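You operate a simulated robot arm through the tools that you are given. There is no shell and no other tool. Be economical: measure what you need, move in short steps, check, and stop when the job is done.

The job below is to be done with a simulated robot arm. You get a single attempt, and the scene is never put back.

Task
Test the silver plug in the port at 4 bar.
Fine: Wait for the verdict on the screen, then turn the pressure back to 0. Leave the plug in the port and the tester on.

It is judged by the outcome, as a careful person would: the job done as asked, and still so three seconds after it is handed in. It fails if anything else is knocked over, pushed out of place, dropped, spilled or broken.

Robot
A 7-joint arm with a two-finger parallel gripper, fixed in place. Base frame: the origin is at the foot of the arm, x ahead of it, y to its left, z up; the work surface is at about z = 0. Lengths are in mm, angles in degrees, forces in N, time in s.
With the tool pointing down near the work surface it reaches from about 240 to 620 mm from the base axis. Its first joint turns from -66.0 to 66.0 degrees. Payload 2.6 kg.
Tool frame: the origin (TCP) lies between the finger pads and is the grasp point; the fingertips stand 30 mm ahead of it; z points along the fingers, y is the line along which they close. Largest opening 94 mm; finger width 28, thickness 10; the body of the gripper, 50 by 96 mm, starts 55 mm behind the TCP.
Orientation is that of the tool frame in the base frame, as a unit quaternion [w, x, y, z]. With the fingers straight down and closing along the base's y, the tool's x points along the base's -x, its y along +y and its z along -z.

Tools
- The arm moves only by the tool play_rows. Its argument "deltas" is a list of rows, each a list of 7 numbers: the shift along the tool's x, y, z in mm, then the turn, a rotation vector about the tool's x, y, z in degrees, then the finger opening in mm, from 0 to 94. In form: [[x, y, z, wx, wy, wz, hand], ...]. A call has 1 to 20 rows; each row is the pose to reach, as a shift and turn from the pose commanded when the call began, along the tool's axes at that moment. Each row takes 0.2 s and may step no farther than 50 mm and 8.6 degrees from the row before; otherwise, or with a gripper value out of range, the whole call is refused. A pose out of reach is approached as far as the arm can. The call stops where the force on the tool passes 40 N (or 10 N more than at its start, if that is more) or the arm is blocked; 0.2 s more then pass. The fingers move at their own pace (about 72 mm/s each) and stop on an object; they squeeze with about 25 N. The grip force told is the motor's: it shows also when the fingers shut on nothing. Time passes only in rows, and 0.2 s behind the last, so rows that repeat a pose let the fingers close. It gives the time, the measured TCP pose, the force on the tool (base axes), the opening and the grip force at its end, in the units of the frame above (readings bear some noise), with the torque about the TCP (base axes, N m) and any sound that the robot's microphone picked up, and new pictures: "pictures" is both (left out), scene, wrist or none.
- Cameras (640 x 400 px; columns grow to the right, rows downward): "scene" is fixed at [36.4, 429.9, 564.5]; the picture's right is [-0.79, -0.62, 0.00], its down [-0.35, 0.45, -0.82] and it looks along [0.51, -0.65, -0.57] (base axes); focal length 311 px, centre (320, 200). "wrist" rides on the gripper at [76, 14, -102] in the tool frame; the picture's right is [-0.18, 0.98, 0.00], its down [-0.75, -0.14, -0.64] and it looks along [-0.63, -0.12, 0.77] (tool axes); focal length 243 px, centre (320, 200). There is no depth. A picture from a camera that has moved, and an enlarged one, comes with that camera's place and axes in the base frame and with its lens.
- close_up(camera, box): a new picture of the part [left, top, right, bottom] of that camera's present view, enlarged. No time passes.
- hand_in(): hands the job in; it is judged then, once.

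Go step by step. Nothing tells you positions but the pictures and the camera data: compare them with the known pose of the tool, close in by small moves and look again before you grip or let go. The budget is 120 turns and 200 pictures, counting those below and the enlarged ones. Unless the task says otherwise, let go and move clear before handing in, and close with one line.

The tools are called as a command line: name --pt "numbers of a row" for each row, then --argument value for the rest, lists and objects as JSON in quotes. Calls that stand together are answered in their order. play_rows: Moves the arm, as the interface text tells. Its arguments: {"type":"object","properties":{"deltas":{"type":"array","items":{"type":"array","items":{"type":"number"}}},"pictures":{"type":"string","enum":["both","scene","wrist","none"]}},"required":["deltas"]} The other tools are called the same way: close_up (camera, box) takes an enlarged picture of a part of a camera's view; hand_in () hands the job in.

At the start:

```text
time: 0.0
ee_pos: [429.8, 37.6, 316.1]
tcp_rot: [0.0, 0.0, 1.0, 0.001]
force: [0.7, 0.0, -0.7]
moment: [0.04, 0.01, 0.0]
finger_gap: 94.1
finger_force: 0.1
```

scene: 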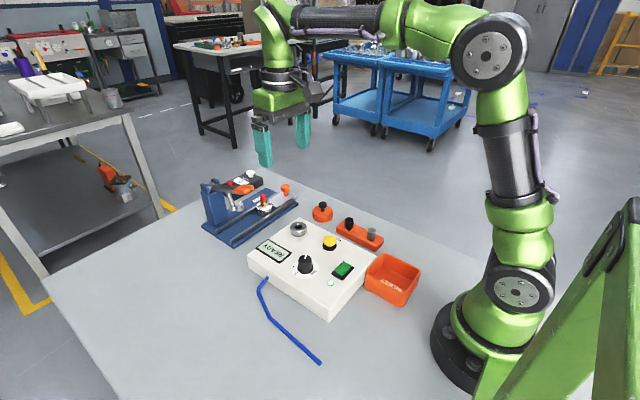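
wrist: 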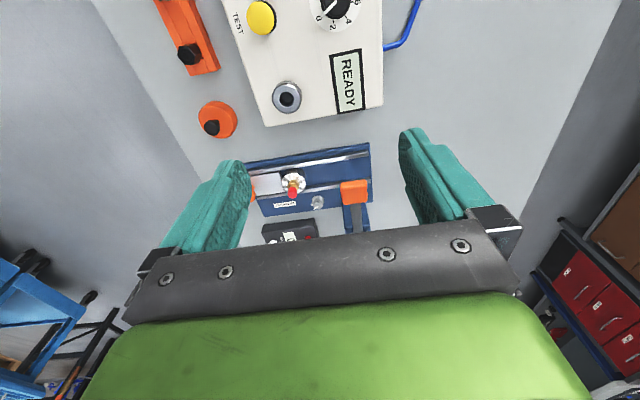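

I see a tester box with READY screen, knob, yellow TEST button, green switch, port, and plugs in an orange holder. I'll zoom in first.

close_up --camera "scene" --box '[240, 190, 430, 310]'

close_up --camera "wrist" --box '[140, 0, 440, 190]'

close_up --camera "scene" --box '[190, 160, 350, 260]'

```text
3.33 times, centred on (335, 250) of scene
camera zoom: at [36.4, 429.9, 564.5], right [-0.79, -0.62, 0.0], down [-0.35, 0.45, -0.82], along [0.51, -0.65, -0.57], focal length 1038 px, centre (270, 33)
```

zoom: 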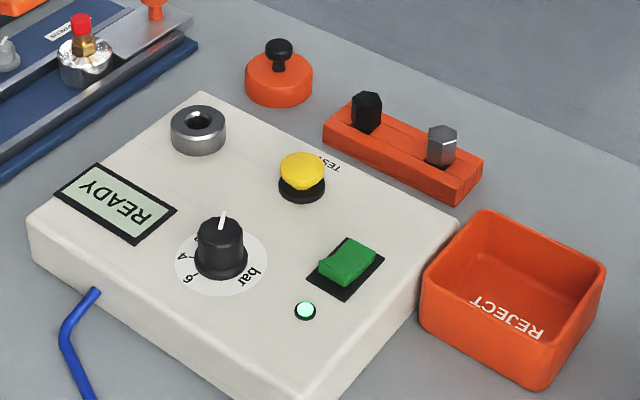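

```text
2.11 times, centred on (290, 95) of wrist
camera zoom: at [352.7, 53.2, 419.4], right [0.18, 0.98, 0.0], down [0.75, -0.14, 0.64], along [0.63, -0.12, -0.77], focal length 511 px, centre (383, 421)
```

zoom: 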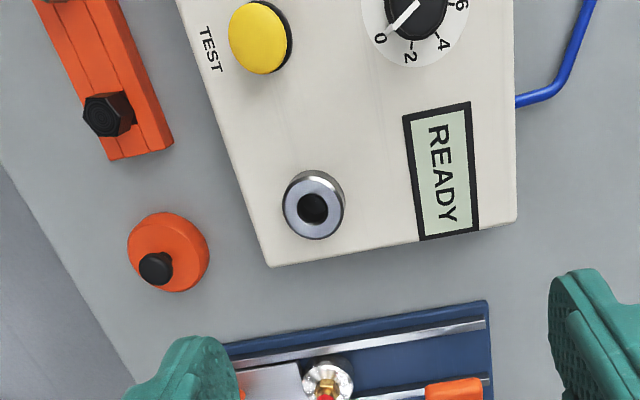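

```text
4.00 times, centred on (270, 210) of scene
camera zoom: at [36.4, 429.9, 564.5], right [-0.79, -0.62, 0.0], down [-0.35, 0.45, -0.82], along [0.51, -0.65, -0.57], focal length 1245 px, centre (520, 160)
```

zoom: 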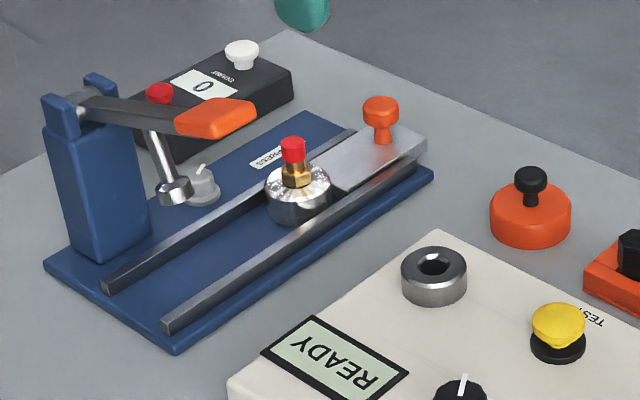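

The silver plug stands in the orange rack near (309,-127, top≈57), and the port is near (452,-13,70). I'll move above the plug for a better look.

play_rows --pt "20 -27 19 0 0 0 94" --pt "40 -55 38 0 0 0 80" --pt "60 -82 57 0 0 0 60" --pt "80 -110 76 0 0 0 50" --pt "100 -137 95 0 0 0 50" --pt "121 -165 116 0 0 0 50" --pt "121 -165 116 0 0 0 50"

```text
time: 1.6
ee_pos: [308.4, -128.2, 200.6]
tcp_rot: [0.0, 0.001, 1.0, 0.0]
force: [-0.1, -0.4, -0.9]
moment: [-0.01, 0.0, -0.01]
finger_gap: 49.9
finger_force: 0.0
camera wrist: at [231.2, -112.2, 303.2], right [0.18, 0.98, 0.0], down [0.75, -0.14, 0.64], along [0.63, -0.12, -0.77], focal length 243 px, centre (320, 200)
```

scene: 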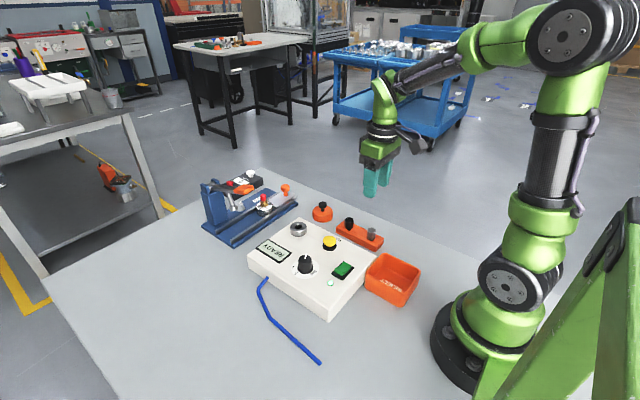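
wrist: 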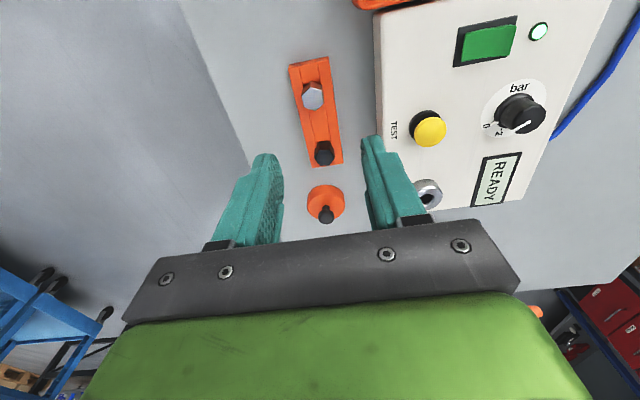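

close_up --camera "wrist" --box '[270, 40, 370, 180]'

close_up --camera "wrist" --box '[380, 0, 560, 210]'

close_up --camera "scene" --box '[330, 205, 400, 255]'

```text
2.86 times, centred on (320, 110) of wrist
camera zoom: at [231.2, -112.2, 303.2], right [0.18, 0.98, 0.0], down [0.75, -0.14, 0.64], along [0.63, -0.12, -0.77], focal length 693 px, centre (320, 457)
```

zoom: 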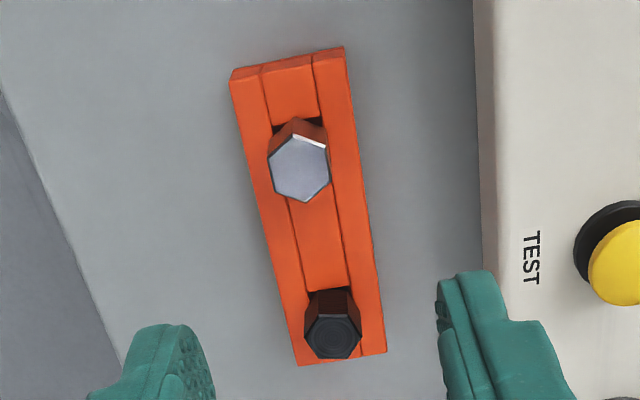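

```text
1.90 times, centred on (470, 105) of wrist
camera zoom: at [231.2, -112.2, 303.2], right [0.18, 0.98, 0.0], down [0.75, -0.14, 0.64], along [0.63, -0.12, -0.77], focal length 462 px, centre (34, 381)
```

zoom: 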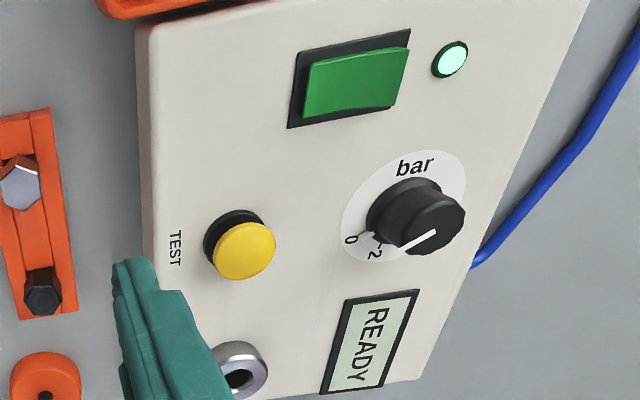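

```text
8.00 times, centred on (365, 230) of scene
camera zoom: at [36.4, 429.9, 564.5], right [-0.79, -0.62, 0.0], down [-0.35, 0.45, -0.82], along [0.51, -0.65, -0.57], focal length 2490 px, centre (-40, -40)
```

zoom: 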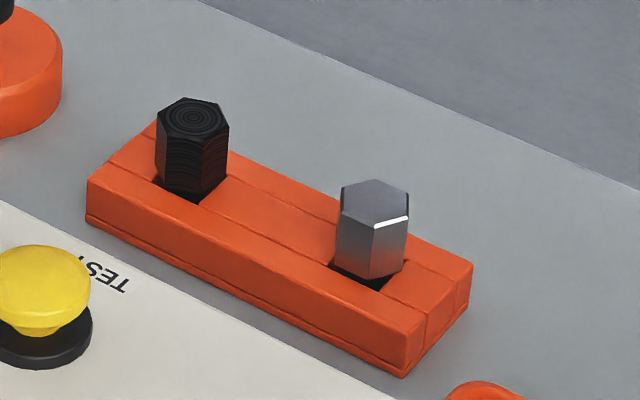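

Silver plug estimated at (308,-133.5), top z≈51, flats facing ±y. I'll descend part way and check alignment.

play_rows --pt "0 -5 40 0 0 0 50" --pt "0 -5 80 0 0 0 50" --pt "0 -5 105 0 0 0 50" --pt "0 -5 105 0 0 0 50"

close_up --camera "scene" --box '[320, 180, 420, 260]'

```text
time: 2.6
ee_pos: [308.0, -131.0, 94.7]
tcp_rot: [0.001, 0.001, 1.0, 0.0]
force: [-0.3, -0.1, 0.7]
moment: [-0.02, 0.01, -0.01]
finger_gap: 49.7
finger_force: 0.0
camera wrist: at [230.8, -116.1, 197.5], right [0.19, 0.98, 0.0], down [0.75, -0.14, 0.64], along [0.63, -0.12, -0.77], focal length 243 px, centre (320, 200)
```

scene: 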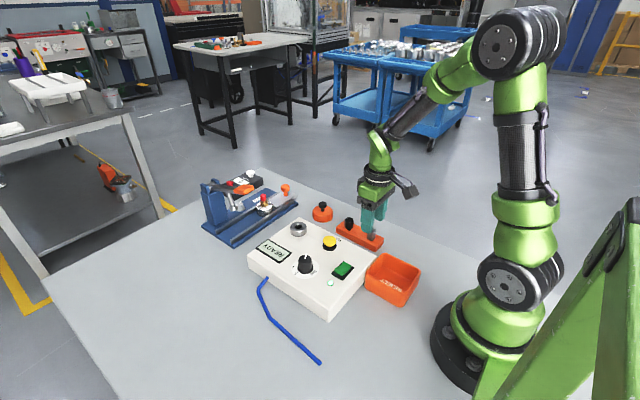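
wrist: 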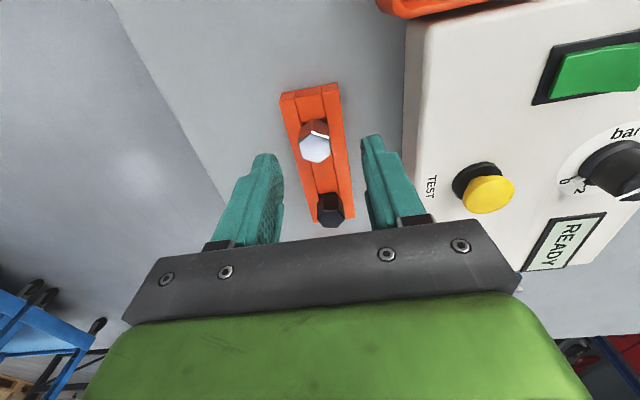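

```text
5.00 times, centred on (370, 220) of scene
camera zoom: at [36.4, 429.9, 564.5], right [-0.79, -0.62, 0.0], down [-0.35, 0.45, -0.82], along [0.51, -0.65, -0.57], focal length 1556 px, centre (70, 100)
```

zoom: 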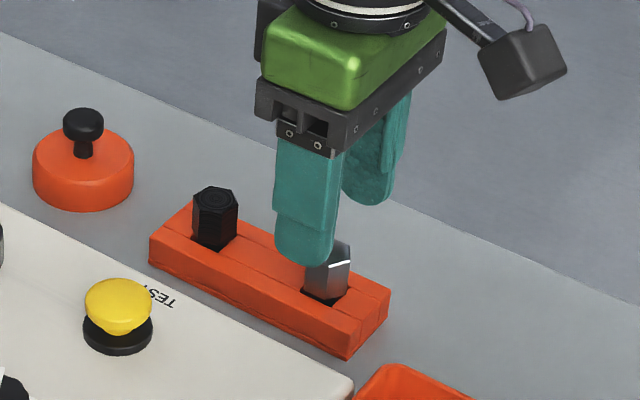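

Plug is ~3 mm further to -y. I'll descend to fingertip z≈33 and grip.

play_rows --pt "1 -3 10 0 0 0 50" --pt "1 -3 22 0 0 0 50" --pt "1 -3 31 0 0 0 50" --pt "1 -3 31 0 0 0 50"

close_up --camera "scene" --box '[330, 200, 400, 255]'

```text
time: 3.6
ee_pos: [308.0, -135.1, 64.3]
tcp_rot: [-0.001, 0.002, 1.0, 0.0]
force: [0.1, -0.5, -0.2]
moment: [0.02, 0.0, -0.01]
finger_gap: 50.1
finger_force: 0.1
camera wrist: at [230.4, -119.7, 166.9], right [0.19, 0.98, 0.0], down [0.75, -0.14, 0.64], along [0.63, -0.12, -0.77], focal length 243 px, centre (320, 200)
```

scene: 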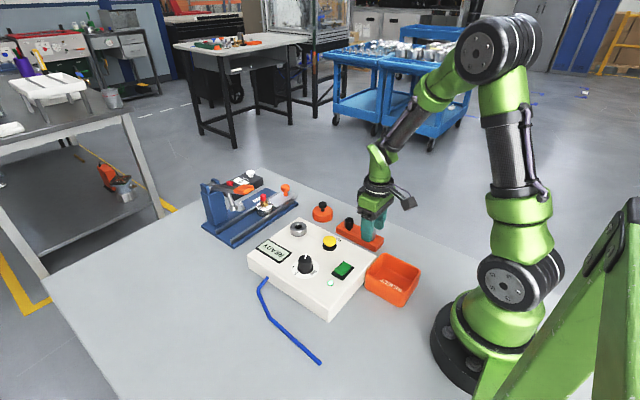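
wrist: 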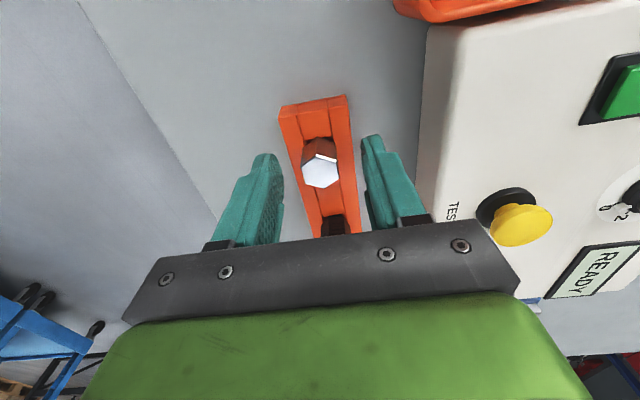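

```text
7.27 times, centred on (365, 228) of scene
camera zoom: at [36.4, 429.9, 564.5], right [-0.79, -0.62, 0.0], down [-0.35, 0.45, -0.82], along [0.51, -0.65, -0.57], focal length 2264 px, centre (-7, 0)
```

zoom: 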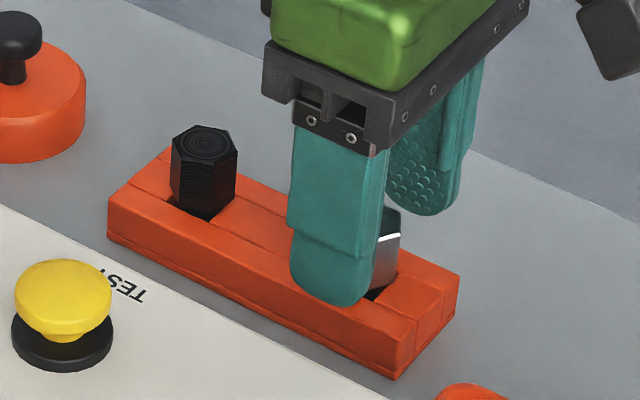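

Alignment is good; closing on the plug and lifting slightly.

play_rows --pt "0 0 0 0 0 0 30" --pt "0 0 0 0 0 0 10" --pt "0 0 0 0 0 0 10" --pt "0 0 0 0 0 0 10" --pt "0 0 0 0 0 0 10" --pictures "wrist"

```text
time: 4.8
ee_pos: [307.5, -135.8, 64.1]
tcp_rot: [-0.001, 0.002, 1.0, 0.0]
force: [-0.1, 0.5, 0.3]
moment: [0.02, 0.0, 0.0]
finger_gap: 20.0
finger_force: 25.1
camera wrist: at [230.4, -119.6, 167.1], right [0.18, 0.98, 0.0], down [0.75, -0.14, 0.64], along [0.63, -0.12, -0.77], focal length 243 px, centre (320, 200)
```

wrist: 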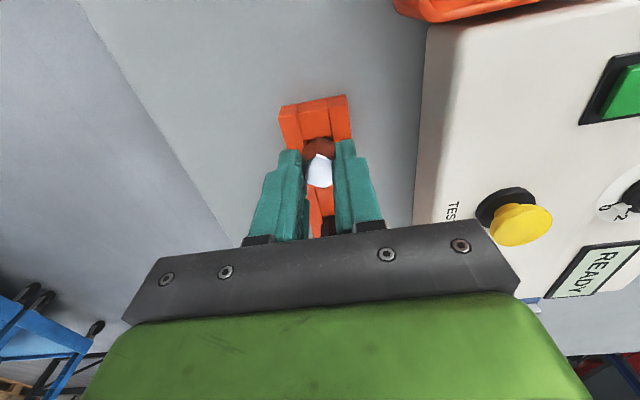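

Gripped at 20 mm. Lifting straight up to z≈164.

play_rows --pt "0 0 -10 0 0 0 10" --pt "0 0 -30 0 0 0 10" --pt "0 0 -60 0 0 0 10" --pt "0 0 -100 0 0 0 10" --pt "0 0 -100 0 0 0 10"

close_up --camera "scene" --box '[330, 150, 420, 250]'

```text
time: 6.0
ee_pos: [307.2, -135.0, 165.7]
tcp_rot: [-0.001, 0.0, 1.0, -0.001]
force: [0.1, -0.7, -0.9]
moment: [0.01, 0.0, 0.05]
finger_gap: 9.8
finger_force: 0.1
camera wrist: at [229.5, -119.5, 267.7], right [0.18, 0.98, 0.0], down [0.75, -0.14, 0.64], along [0.63, -0.12, -0.77], focal length 243 px, centre (320, 200)
```

scene: 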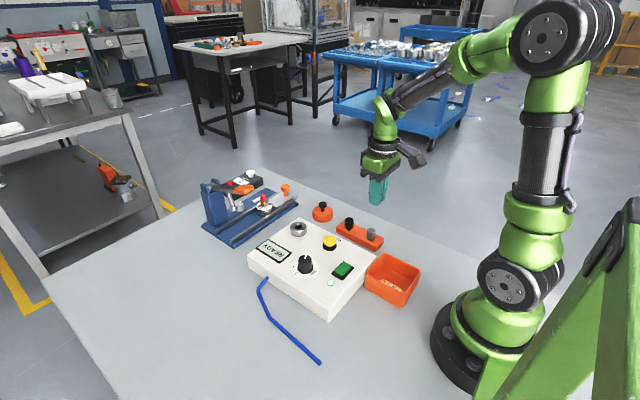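
wrist: 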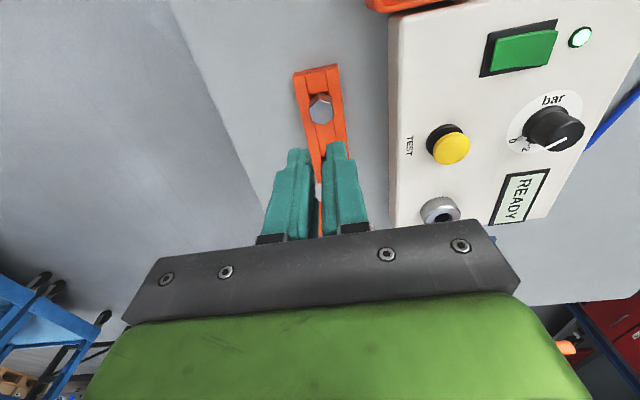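

```text
4.00 times, centred on (375, 200) of scene
camera zoom: at [36.4, 429.9, 564.5], right [-0.79, -0.62, 0.0], down [-0.35, 0.45, -0.82], along [0.51, -0.65, -0.57], focal length 1245 px, centre (100, 200)
```

zoom: 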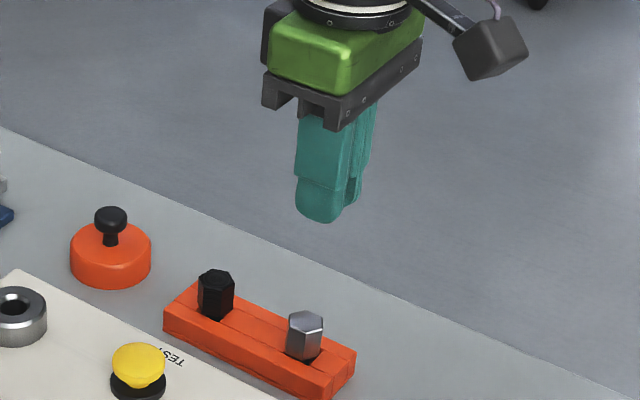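

The plug slipped out of the grip and is still in the rack. Looking closely at why.

close_up --camera "wrist" --box '[280, 55, 360, 155]'

close_up --camera "scene" --box '[335, 210, 395, 252]'

```text
4.00 times, centred on (320, 105) of wrist
camera zoom: at [229.5, -119.5, 267.7], right [0.18, 0.98, 0.0], down [0.75, -0.14, 0.64], along [0.63, -0.12, -0.77], focal length 970 px, centre (320, 580)
```

zoom: 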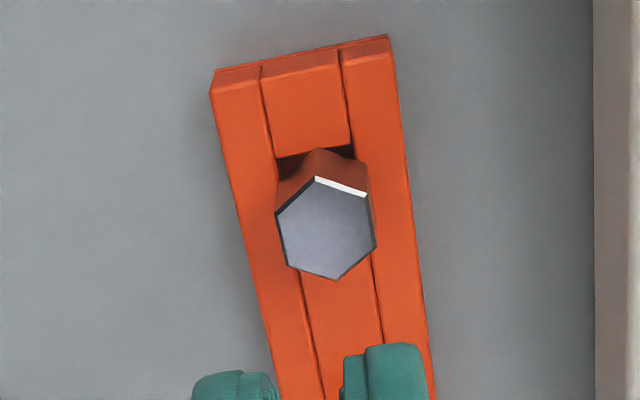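

```text
9.52 times, centred on (365, 231) of scene
camera zoom: at [36.4, 429.9, 564.5], right [-0.79, -0.62, 0.0], down [-0.35, 0.45, -0.82], along [0.51, -0.65, -0.57], focal length 2964 px, centre (-109, -95)
```

zoom: 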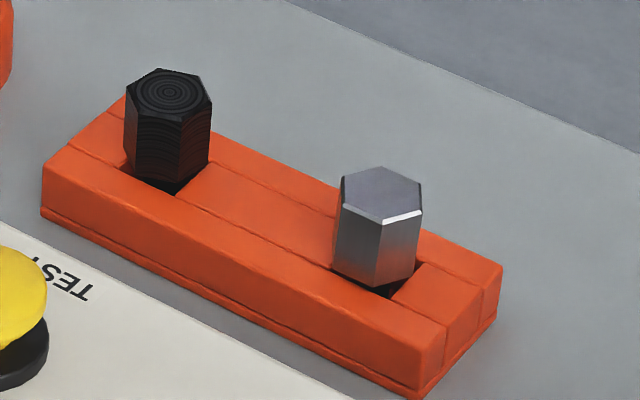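

The plug is still upright and aligned. I'll regrip lower and lift slowly this time.

play_rows --pt "0 0 30 0 0 0 36" --pt "0 0 65 0 0 0 36" --pt "0 1 90 0 0 0 36" --pt "0 1 98 0 0 0 36" --pt "0 1 102 0 0 0 36" --pt "0 1 104 0 0 0 36" --pt "0 1 106 0 0 0 36" --pt "0 1 106 0 0 0 36"

close_up --camera "scene" --box '[335, 205, 395, 252]'

```text
time: 7.8
ee_pos: [308.3, -133.8, 58.2]
tcp_rot: [0.0, 0.001, 1.0, 0.0]
force: [0.2, 0.6, 0.3]
moment: [0.0, -0.03, -0.01]
finger_gap: 35.9
finger_force: 0.1
camera wrist: at [230.5, -118.7, 161.5], right [0.19, 0.98, 0.0], down [0.75, -0.14, 0.64], along [0.63, -0.12, -0.77], focal length 243 px, centre (320, 200)
```

scene: 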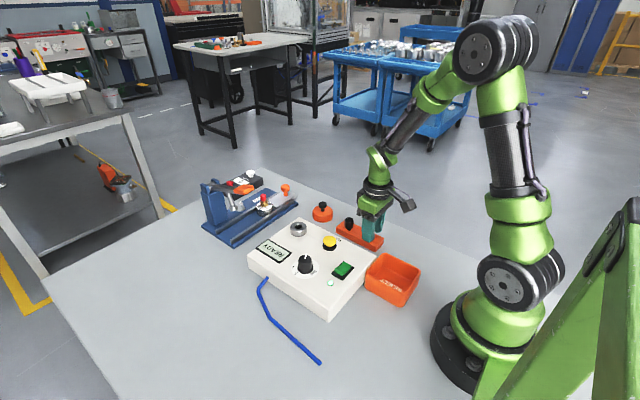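
wrist: 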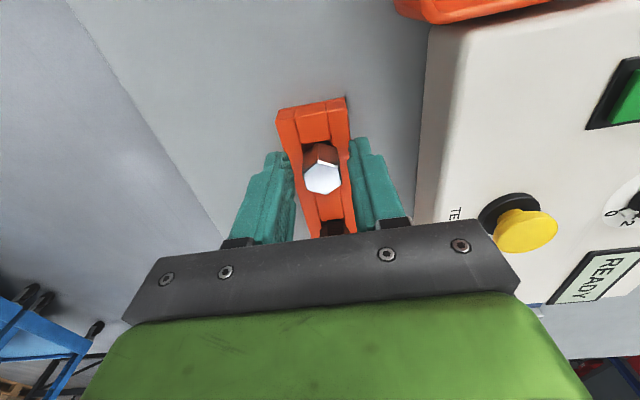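

```text
8.51 times, centred on (365, 228) of scene
camera zoom: at [36.4, 429.9, 564.5], right [-0.79, -0.62, 0.0], down [-0.35, 0.45, -0.82], along [0.51, -0.65, -0.57], focal length 2649 px, centre (-63, -43)
```

zoom: 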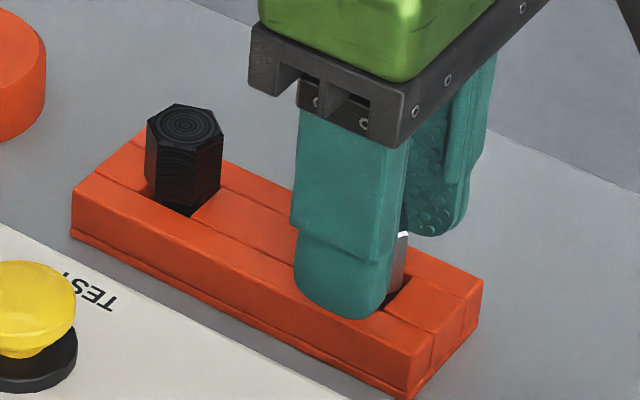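

Gripping low on the head, then a slow lift of a few mm.

play_rows --pt "0 0 0 0 0 0 15" --pt "0 0 0 0 0 0 0" --pt "0 0 0 0 0 0 0" --pt "0 0 0 0 0 0 0" --pt "0 0 -2 0 0 0 0" --pt "0 0 -4 0 0 0 0" --pt "0 0 -6 0 0 0 0" --pt "0 0 -8 0 0 0 0" --pictures "wrist"

close_up --camera "scene" --box '[335, 205, 395, 252]'

```text
time: 9.6
ee_pos: [307.2, -133.7, 67.1]
tcp_rot: [0.0, 0.0, 1.0, 0.0]
force: [0.0, 1.6, 0.8]
moment: [0.02, 0.0, 0.01]
finger_gap: 20.0
finger_force: 25.1
camera wrist: at [230.5, -118.7, 169.5], right [0.18, 0.98, 0.0], down [0.75, -0.14, 0.64], along [0.63, -0.12, -0.77], focal length 243 px, centre (320, 200)
```

wrist: 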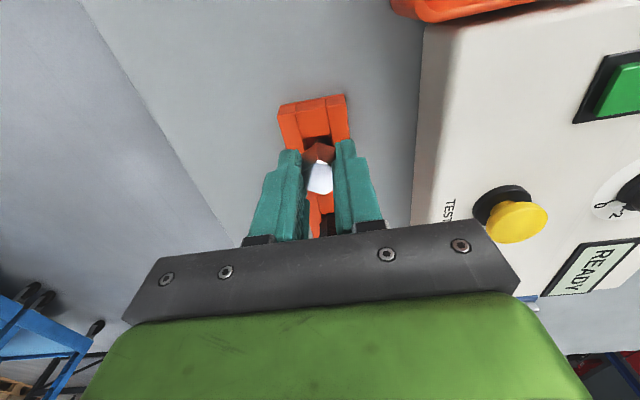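

```text
8.51 times, centred on (365, 228) of scene
camera zoom: at [36.4, 429.9, 564.5], right [-0.79, -0.62, 0.0], down [-0.35, 0.45, -0.82], along [0.51, -0.65, -0.57], focal length 2649 px, centre (-63, -43)
```

zoom: 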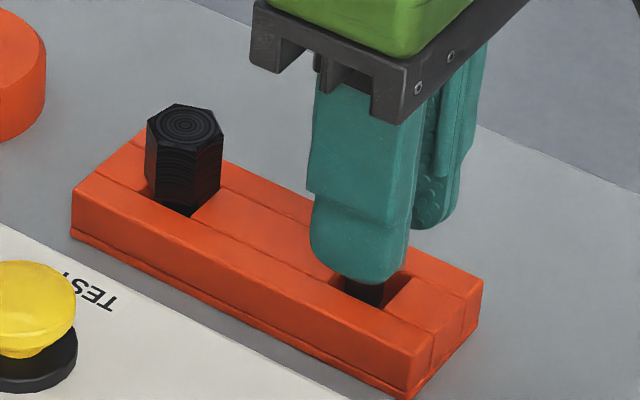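

The plug seems to be following. Continuing the slow lift.

play_rows --pt "0 0 -3 0 0 0 0" --pt "0 0 -6 0 0 0 0" --pt "0 0 -9 0 0 0 0" --pt "0 0 -12 0 0 0 0" --pt "0 0 -16 0 0 0 0" --pt "0 0 -20 0 0 0 0" --pictures "none"

close_up --camera "scene" --box '[335, 200, 395, 252]'

close_up --camera "wrist" --box '[260, 80, 380, 250]'

```text
time: 11.0
ee_pos: [307.4, -132.6, 87.2]
tcp_rot: [0.0, 0.0, 1.0, 0.0]
force: [0.3, -0.3, -0.9]
moment: [-0.02, -0.02, 0.02]
finger_gap: 20.3
finger_force: 25.3
```

```text
7.69 times, centred on (365, 226) of scene
camera zoom: at [36.4, 429.9, 564.5], right [-0.79, -0.62, 0.0], down [-0.35, 0.45, -0.82], along [0.51, -0.65, -0.57], focal length 2394 px, centre (-26, 0)
```

zoom: 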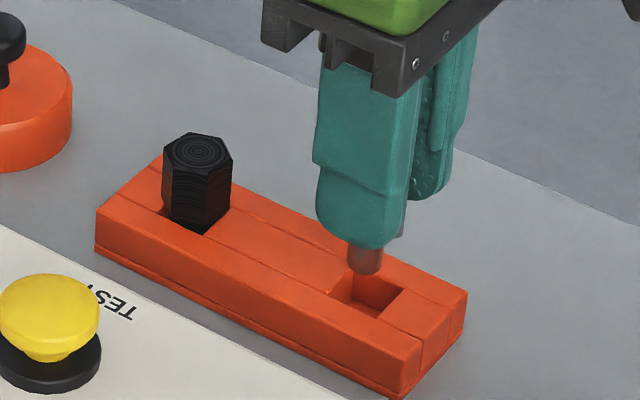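

```text
2.35 times, centred on (320, 165) of wrist
camera zoom: at [230.5, -118.6, 189.4], right [0.18, 0.98, 0.0], down [0.75, -0.14, 0.64], along [0.63, -0.12, -0.77], focal length 571 px, centre (320, 282)
```

zoom: 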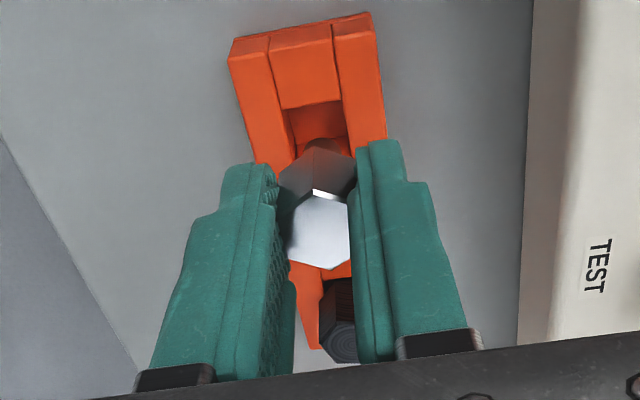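

Held now, with a shank ~55 mm below the TCP. Moving gently up, then toward the port.

play_rows --pt "0 0 -5 0 0 0 0" --pt "0 0 -12 0 0 0 0" --pt "0 0 -20 0 0 0 0" --pt "0 0 -30 0 0 0 0" --pt "0 0 -40 0 0 0 0" --pt "0 0 -50 0 0 0 0" --pt "0 0 -60 0 0 0 0" --pt "0 0 -70 0 0 0 0" --pt "0 0 -76 0 0 0 0" --pt "0 0 -78 0 0 0 0" --pt "0 0 -78 0 0 0 0" --pictures "wrist"

```text
time: 13.4
ee_pos: [307.5, -134.8, 163.5]
tcp_rot: [0.0, 0.001, 1.0, 0.0]
force: [0.0, 0.7, -0.3]
moment: [-0.01, 0.0, 0.02]
finger_gap: 20.2
finger_force: 25.4
camera wrist: at [230.6, -118.8, 267.3], right [0.18, 0.98, 0.0], down [0.75, -0.14, 0.64], along [0.63, -0.12, -0.77], focal length 243 px, centre (320, 200)
```

wrist: 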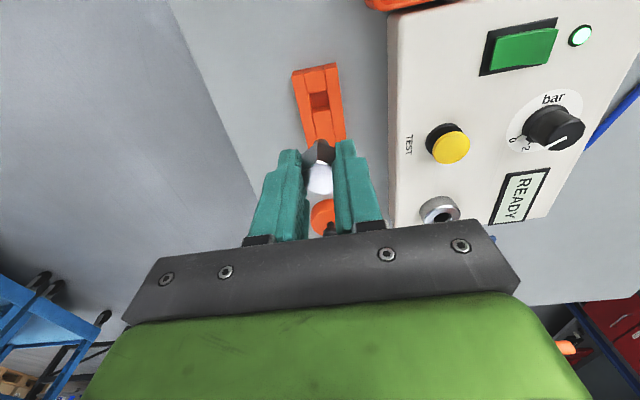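

Held securely. Moving horizontally above the port.

play_rows --pt "-4 3 0 0 0 0 0" --pt "-12 10 0 0 0 0 0" --pt "-22 18 0 0 0 0 0" --pt "-33 28 0 0 0 0 0" --pt "-44 37 0 0 0 0 0" --pt "-55 46 0 0 0 0 0" --pt "-66 55 0 0 0 0 0" --pt "-77 65 0 0 0 0 0" --pt "-88 74 0 0 0 0 0" --pt "-99 83 0 0 0 0 0" --pt "-110 92 0 0 0 0 0" --pt "-121 101 0 0 0 0 0" --pt "-130 109 0 0 0 0 0" --pt "-138 115 0 0 0 0 0" --pt "-143 119 0 0 0 0 0" --pt "-145 121 0 0 0 0 0" --pt "-145 121 0 0 0 0 0"

close_up --camera "wrist" --box '[260, 60, 380, 220]'

close_up --camera "scene" --box '[250, 140, 350, 250]'

```text
time: 17.0
ee_pos: [453.5, -13.5, 164.1]
tcp_rot: [0.0, 0.001, 1.0, 0.0]
force: [0.7, 0.5, -0.3]
moment: [0.0, 0.03, 0.01]
finger_gap: 20.4
finger_force: 25.6
camera wrist: at [376.1, 2.3, 267.2], right [0.18, 0.98, 0.0], down [0.75, -0.14, 0.64], along [0.63, -0.12, -0.77], focal length 243 px, centre (320, 200)
```

scene: 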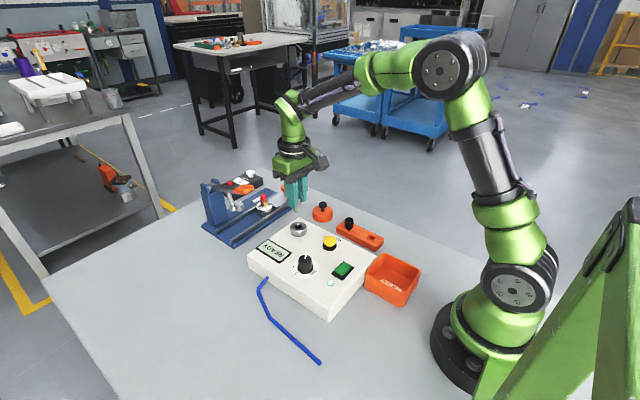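
wrist: 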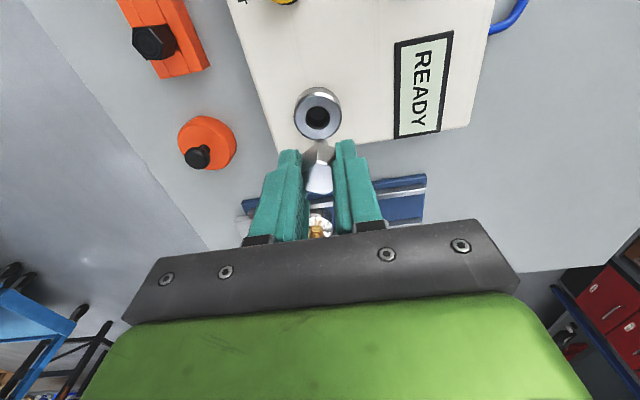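

```text
2.50 times, centred on (320, 140) of wrist
camera zoom: at [376.1, 2.3, 267.2], right [0.18, 0.98, 0.0], down [0.75, -0.14, 0.64], along [0.63, -0.12, -0.77], focal length 606 px, centre (320, 350)
```

zoom: 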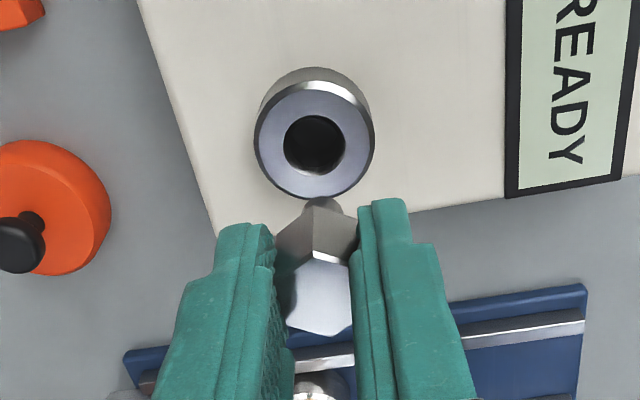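

```text
3.64 times, centred on (300, 195) of scene
camera zoom: at [36.4, 429.9, 564.5], right [-0.79, -0.62, 0.0], down [-0.35, 0.45, -0.82], along [0.51, -0.65, -0.57], focal length 1132 px, centre (393, 218)
```

zoom: 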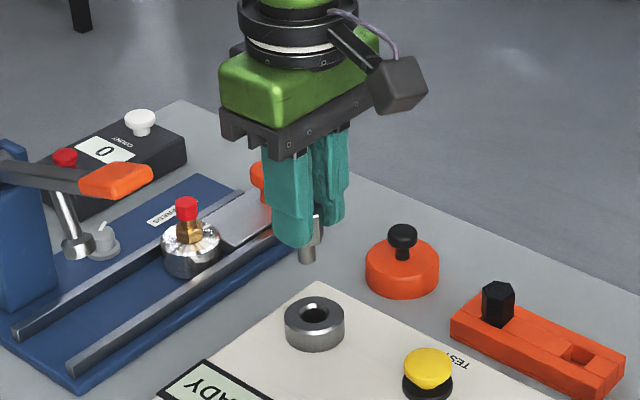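

Port center ≈(451.3,-13.8). Correcting about 1 mm and lowering until the shank is just above the rim.

play_rows --pt "1.2 -1 5 0 0 0 0" --pt "1.2 -1 12 0 0 0 0" --pt "1.2 -1 20 0 0 0 0" --pt "1.2 -1 27 0 0 0 0" --pt "1.2 -1 32 0 0 0 0" --pt "1.2 -1 32 0 0 0 0" --pictures "none"

close_up --camera "wrist" --box '[260, 80, 380, 220]'

close_up --camera "scene" --box '[270, 190, 340, 245]'

```text
time: 18.4
ee_pos: [451.6, -14.0, 131.9]
tcp_rot: [0.0, 0.0, 1.0, 0.001]
force: [0.1, -0.3, 0.0]
moment: [0.0, 0.02, -0.01]
finger_gap: 20.3
finger_force: 25.3
```

```text
2.86 times, centred on (320, 150) of wrist
camera zoom: at [374.7, 1.2, 235.5], right [0.18, 0.98, 0.0], down [0.75, -0.14, 0.64], along [0.63, -0.12, -0.77], focal length 693 px, centre (320, 343)
```

zoom: 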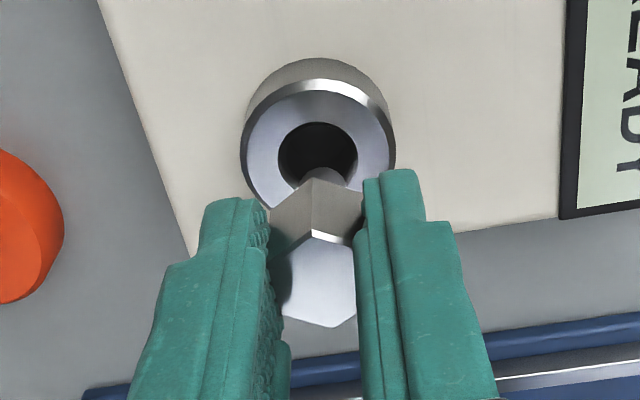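

```text
7.27 times, centred on (305, 218) of scene
camera zoom: at [36.4, 429.9, 564.5], right [-0.79, -0.62, 0.0], down [-0.35, 0.45, -0.82], along [0.51, -0.65, -0.57], focal length 2264 px, centre (429, 73)
```

zoom: 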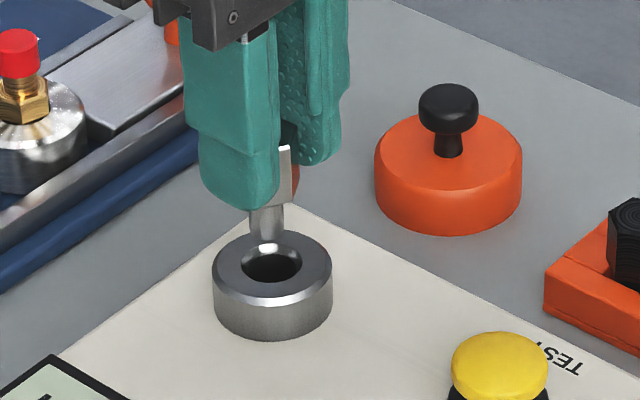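

Shank is ~12 mm above the hole and about 2 mm too far in +x. Correcting and inserting part way.

play_rows --pt "2 -0.4 0 0 0 0 0" --pt "2 -0.4 4 0 0 0 0" --pt "2 -0.4 8 0 0 0 0" --pt "2 -0.4 11 0 0 0 0" --pt "2 -0.4 13 0 0 0 0" --pt "2 -0.4 15 0 0 0 0" --pt "2 -0.4 17 0 0 0 0" --pictures "none"

close_up --camera "scene" --box '[270, 190, 340, 245]'

close_up --camera "wrist" --box '[260, 80, 380, 220]'

```text
time: 20.0
ee_pos: [450.7, -14.5, 114.4]
tcp_rot: [0.0, 0.0, 1.0, 0.0]
force: [1.8, 0.0, 0.5]
moment: [-0.01, -0.12, 0.0]
finger_gap: 20.1
finger_force: 24.7
```

```text
7.27 times, centred on (305, 218) of scene
camera zoom: at [36.4, 429.9, 564.5], right [-0.79, -0.62, 0.0], down [-0.35, 0.45, -0.82], along [0.51, -0.65, -0.57], focal length 2264 px, centre (429, 73)
```

zoom: 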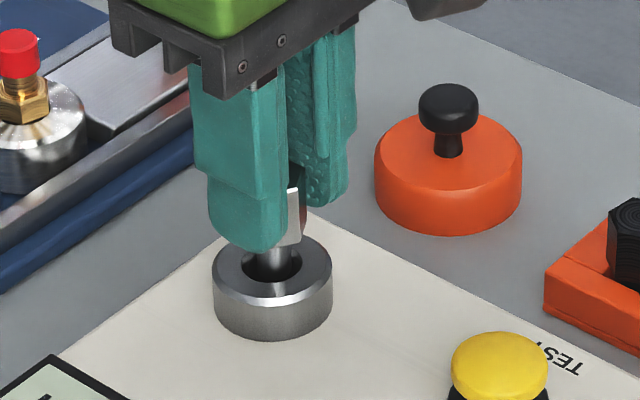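

```text
2.86 times, centred on (320, 150) of wrist
camera zoom: at [372.5, 0.6, 218.4], right [0.18, 0.98, 0.0], down [0.75, -0.14, 0.64], along [0.63, -0.12, -0.77], focal length 693 px, centre (320, 343)
```

zoom: 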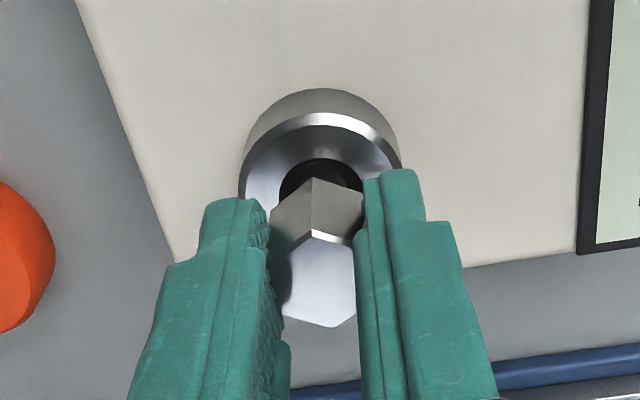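

Shank is entering the hole with light side contact. Nudging +x ~1 mm and lowering on until the head seats.

play_rows --pt "-1 0 0 0 0 0 0" --pt "-1 0 3 0 0 0 0" --pt "-1 0 6 0 0 0 0" --pt "-1 0 8 0 0 0 0" --pt "-1 0 10 0 0 0 0" --pt "-1 0 12 0 0 0 0" --pictures "none"

close_up --camera "scene" --box '[270, 190, 340, 245]'

```text
time: 21.4
ee_pos: [450.5, -14.5, 103.7]
tcp_rot: [0.0, -0.001, 1.0, 0.0]
force: [-0.1, 0.4, -0.2]
moment: [-0.02, -0.02, 0.01]
finger_gap: 20.1
finger_force: 25.0
```

```text
7.27 times, centred on (305, 218) of scene
camera zoom: at [36.4, 429.9, 564.5], right [-0.79, -0.62, 0.0], down [-0.35, 0.45, -0.82], along [0.51, -0.65, -0.57], focal length 2264 px, centre (429, 73)
```

zoom: 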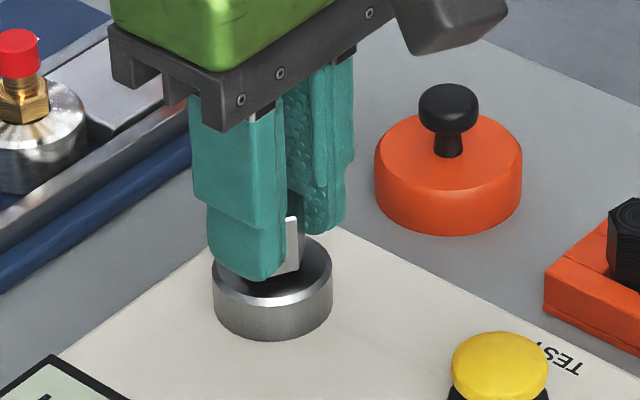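

play_rows --pt "0 0 1 0 0 0 0" --pt "0 0 2 0 0 0 0" --pt "0 0 3 0 0 0 0" --pt "0 0 3 0 0 0 0" --pictures "none"

close_up --camera "scene" --box '[270, 190, 340, 245]'

```text
time: 22.4
ee_pos: [450.1, -14.7, 100.2]
tcp_rot: [0.0, 0.001, 1.0, 0.0]
force: [0.3, 0.2, -0.8]
moment: [-0.01, 0.03, 0.01]
finger_gap: 20.1
finger_force: 25.1
```

```text
7.27 times, centred on (305, 218) of scene
camera zoom: at [36.4, 429.9, 564.5], right [-0.79, -0.62, 0.0], down [-0.35, 0.45, -0.82], along [0.51, -0.65, -0.57], focal length 2264 px, centre (429, 73)
```

zoom: 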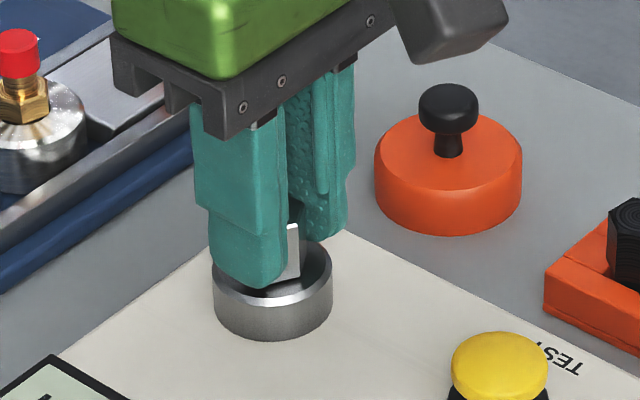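

Still no contact; keep lowering in 1 mm steps.

play_rows --pt "0 0 1 0 0 0 0" --pt "0 0 2 0 0 0 0" --pt "0 0 3 0 0 0 0" --pictures "none"

close_up --camera "scene" --box '[270, 190, 340, 245]'

```text
time: 23.2
ee_pos: [450.3, -14.2, 98.2]
tcp_rot: [0.002, 0.0, 1.0, 0.0]
force: [-3.7, -0.7, 18.0]
moment: [-0.02, 0.12, 0.0]
finger_gap: 20.2
finger_force: 24.9
```

```text
7.27 times, centred on (305, 218) of scene
camera zoom: at [36.3, 429.9, 564.5], right [-0.79, -0.62, 0.0], down [-0.35, 0.45, -0.82], along [0.51, -0.65, -0.57], focal length 2264 px, centre (429, 73)
```

zoom: 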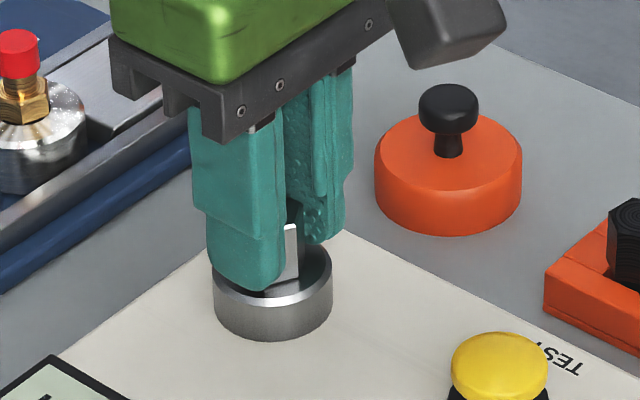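

Contact at 18 N: the head (or fingertips) is on the rim. Releasing gently and rising to check.

play_rows --pt "0 0 -2 0 0 0 0" --pt "0 0 -2 0 0 0 26" --pt "0 0 -2 0 0 0 36" --pt "0 0 -2 0 0 0 40" --pt "0 0 -20 0 0 0 40" --pt "0 0 -50 0 0 0 40" --pt "0 0 -80 0 0 0 40" --pt "0 0 -80 0 0 0 40"

close_up --camera "scene" --box '[240, 200, 360, 290]'

close_up --camera "wrist" --box '[220, 40, 420, 200]'

```text
time: 25.0
ee_pos: [449.6, -14.3, 177.3]
tcp_rot: [0.0, 0.0, 1.0, 0.001]
force: [0.3, 0.9, 0.1]
moment: [0.01, -0.02, -0.02]
finger_gap: 39.9
finger_force: 0.1
camera wrist: at [373.3, 1.0, 280.2], right [0.18, 0.98, 0.0], down [0.75, -0.14, 0.64], along [0.63, -0.12, -0.77], focal length 243 px, centre (320, 200)
```

scene: 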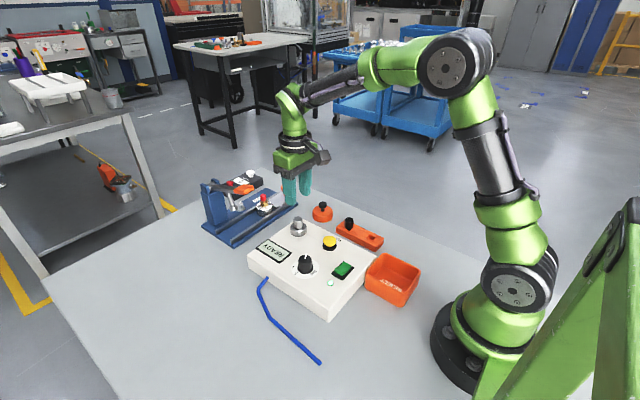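
wrist: 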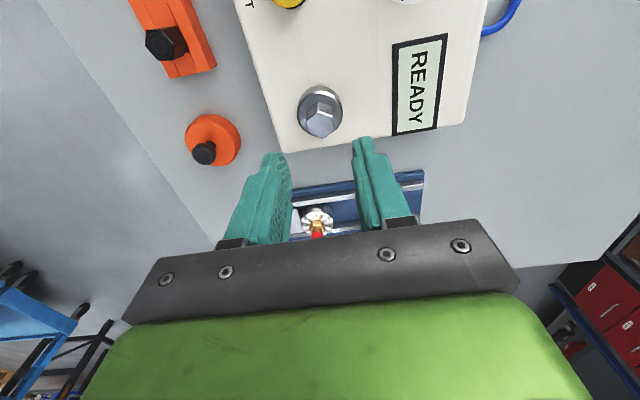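

```text
4.44 times, centred on (300, 245) of scene
camera zoom: at [36.4, 429.9, 564.5], right [-0.79, -0.62, 0.0], down [-0.35, 0.45, -0.82], along [0.51, -0.65, -0.57], focal length 1383 px, centre (409, 0)
```

zoom: 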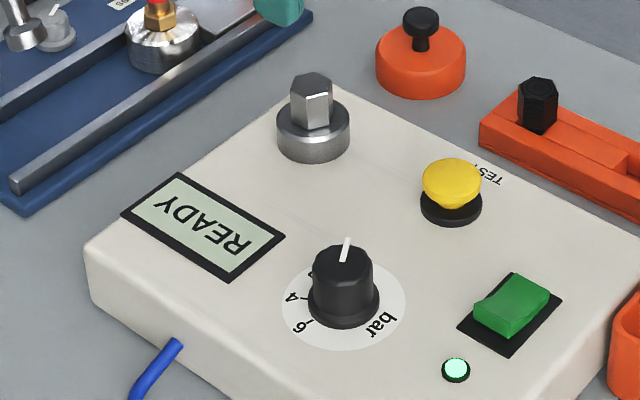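

```text
2.50 times, centred on (320, 120) of wrist
camera zoom: at [373.3, 1.0, 280.2], right [0.18, 0.98, 0.0], down [0.75, -0.14, 0.64], along [0.63, -0.12, -0.77], focal length 606 px, centre (320, 400)
```

zoom: 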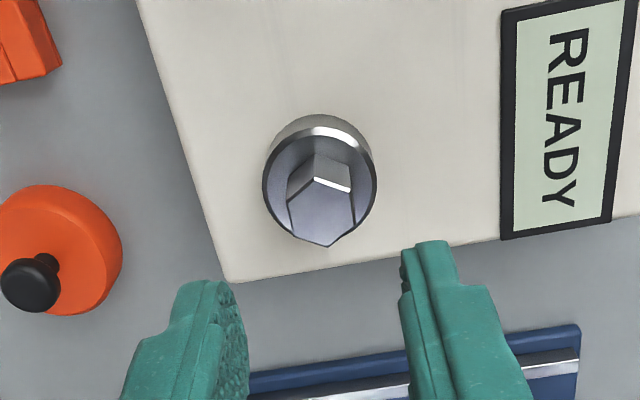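

The plug is sitting in the port upright. I'll close the fingers and press gently on its head to be sure it is fully seated.

play_rows --pt "0 0 10 0 0 0 10" --pt "0 0 30 0 0 0 0" --pt "0 0 45 0 0 0 0" --pt "0 0 47 0 0 0 0" --pt "0 0 49 0 0 0 0" --pt "0 0 51 0 0 0 0" --pt "0 0 53 0 0 0 0" --pt "0 0 55 0 0 0 0" --pt "0 0 56 0 0 0 0" --pt "0 0 57 0 0 0 0" --pictures "none"

close_up --camera "scene" --box '[270, 190, 340, 245]'

```text
time: 27.2
ee_pos: [450.1, -15.6, 120.8]
tcp_rot: [0.0, 0.001, 1.0, 0.0]
force: [0.0, -0.8, -0.1]
moment: [-0.02, -0.02, 0.0]
finger_gap: 0.1
finger_force: 25.0
```

```text
7.27 times, centred on (305, 218) of scene
camera zoom: at [36.4, 429.9, 564.5], right [-0.79, -0.62, 0.0], down [-0.35, 0.45, -0.82], along [0.51, -0.65, -0.57], focal length 2264 px, centre (429, 73)
```

zoom: 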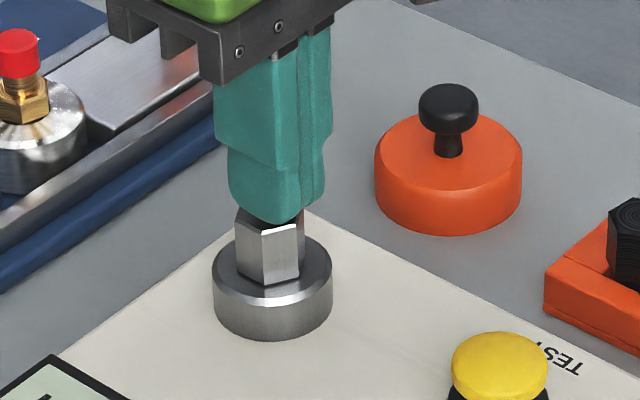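

play_rows --pt "0 0 1 0 0 0 0" --pt "0 0 2 0 0 0 0" --pt "0 0 3 0 0 0 0" --pt "0 0 4 0 0 0 0" --pt "0 0 5 0 0 0 0" --pictures "none"

```text
time: 28.4
ee_pos: [450.3, -14.9, 116.6]
tcp_rot: [0.001, 0.001, 1.0, 0.0]
force: [-5.3, -1.3, 14.6]
moment: [-0.03, 0.17, 0.02]
finger_gap: 0.1
finger_force: 24.6
```

play_rows --pt "0 0 1 0 0 0 0" --pt "0 0 2 0 0 0 0" --pictures "none"

close_up --camera "scene" --box '[270, 190, 340, 245]'

```text
time: 29.0
ee_pos: [451.9, -15.5, 117.2]
tcp_rot: [0.002, 0.001, 1.0, 0.0]
force: [-1.2, 0.8, 5.3]
moment: [0.0, 0.12, 0.0]
finger_gap: 0.4
finger_force: 24.8
stopped in row 2: the force on the tool passed its limit at 42 N (the readings are from after the stop); the commanded pose is now the measured one
```

```text
7.27 times, centred on (305, 218) of scene
camera zoom: at [36.3, 429.9, 564.5], right [-0.79, -0.62, 0.0], down [-0.35, 0.45, -0.82], along [0.51, -0.65, -0.57], focal length 2264 px, centre (429, 73)
```

zoom: 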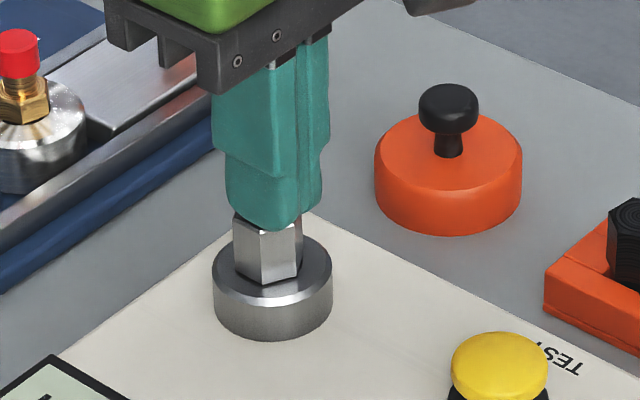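

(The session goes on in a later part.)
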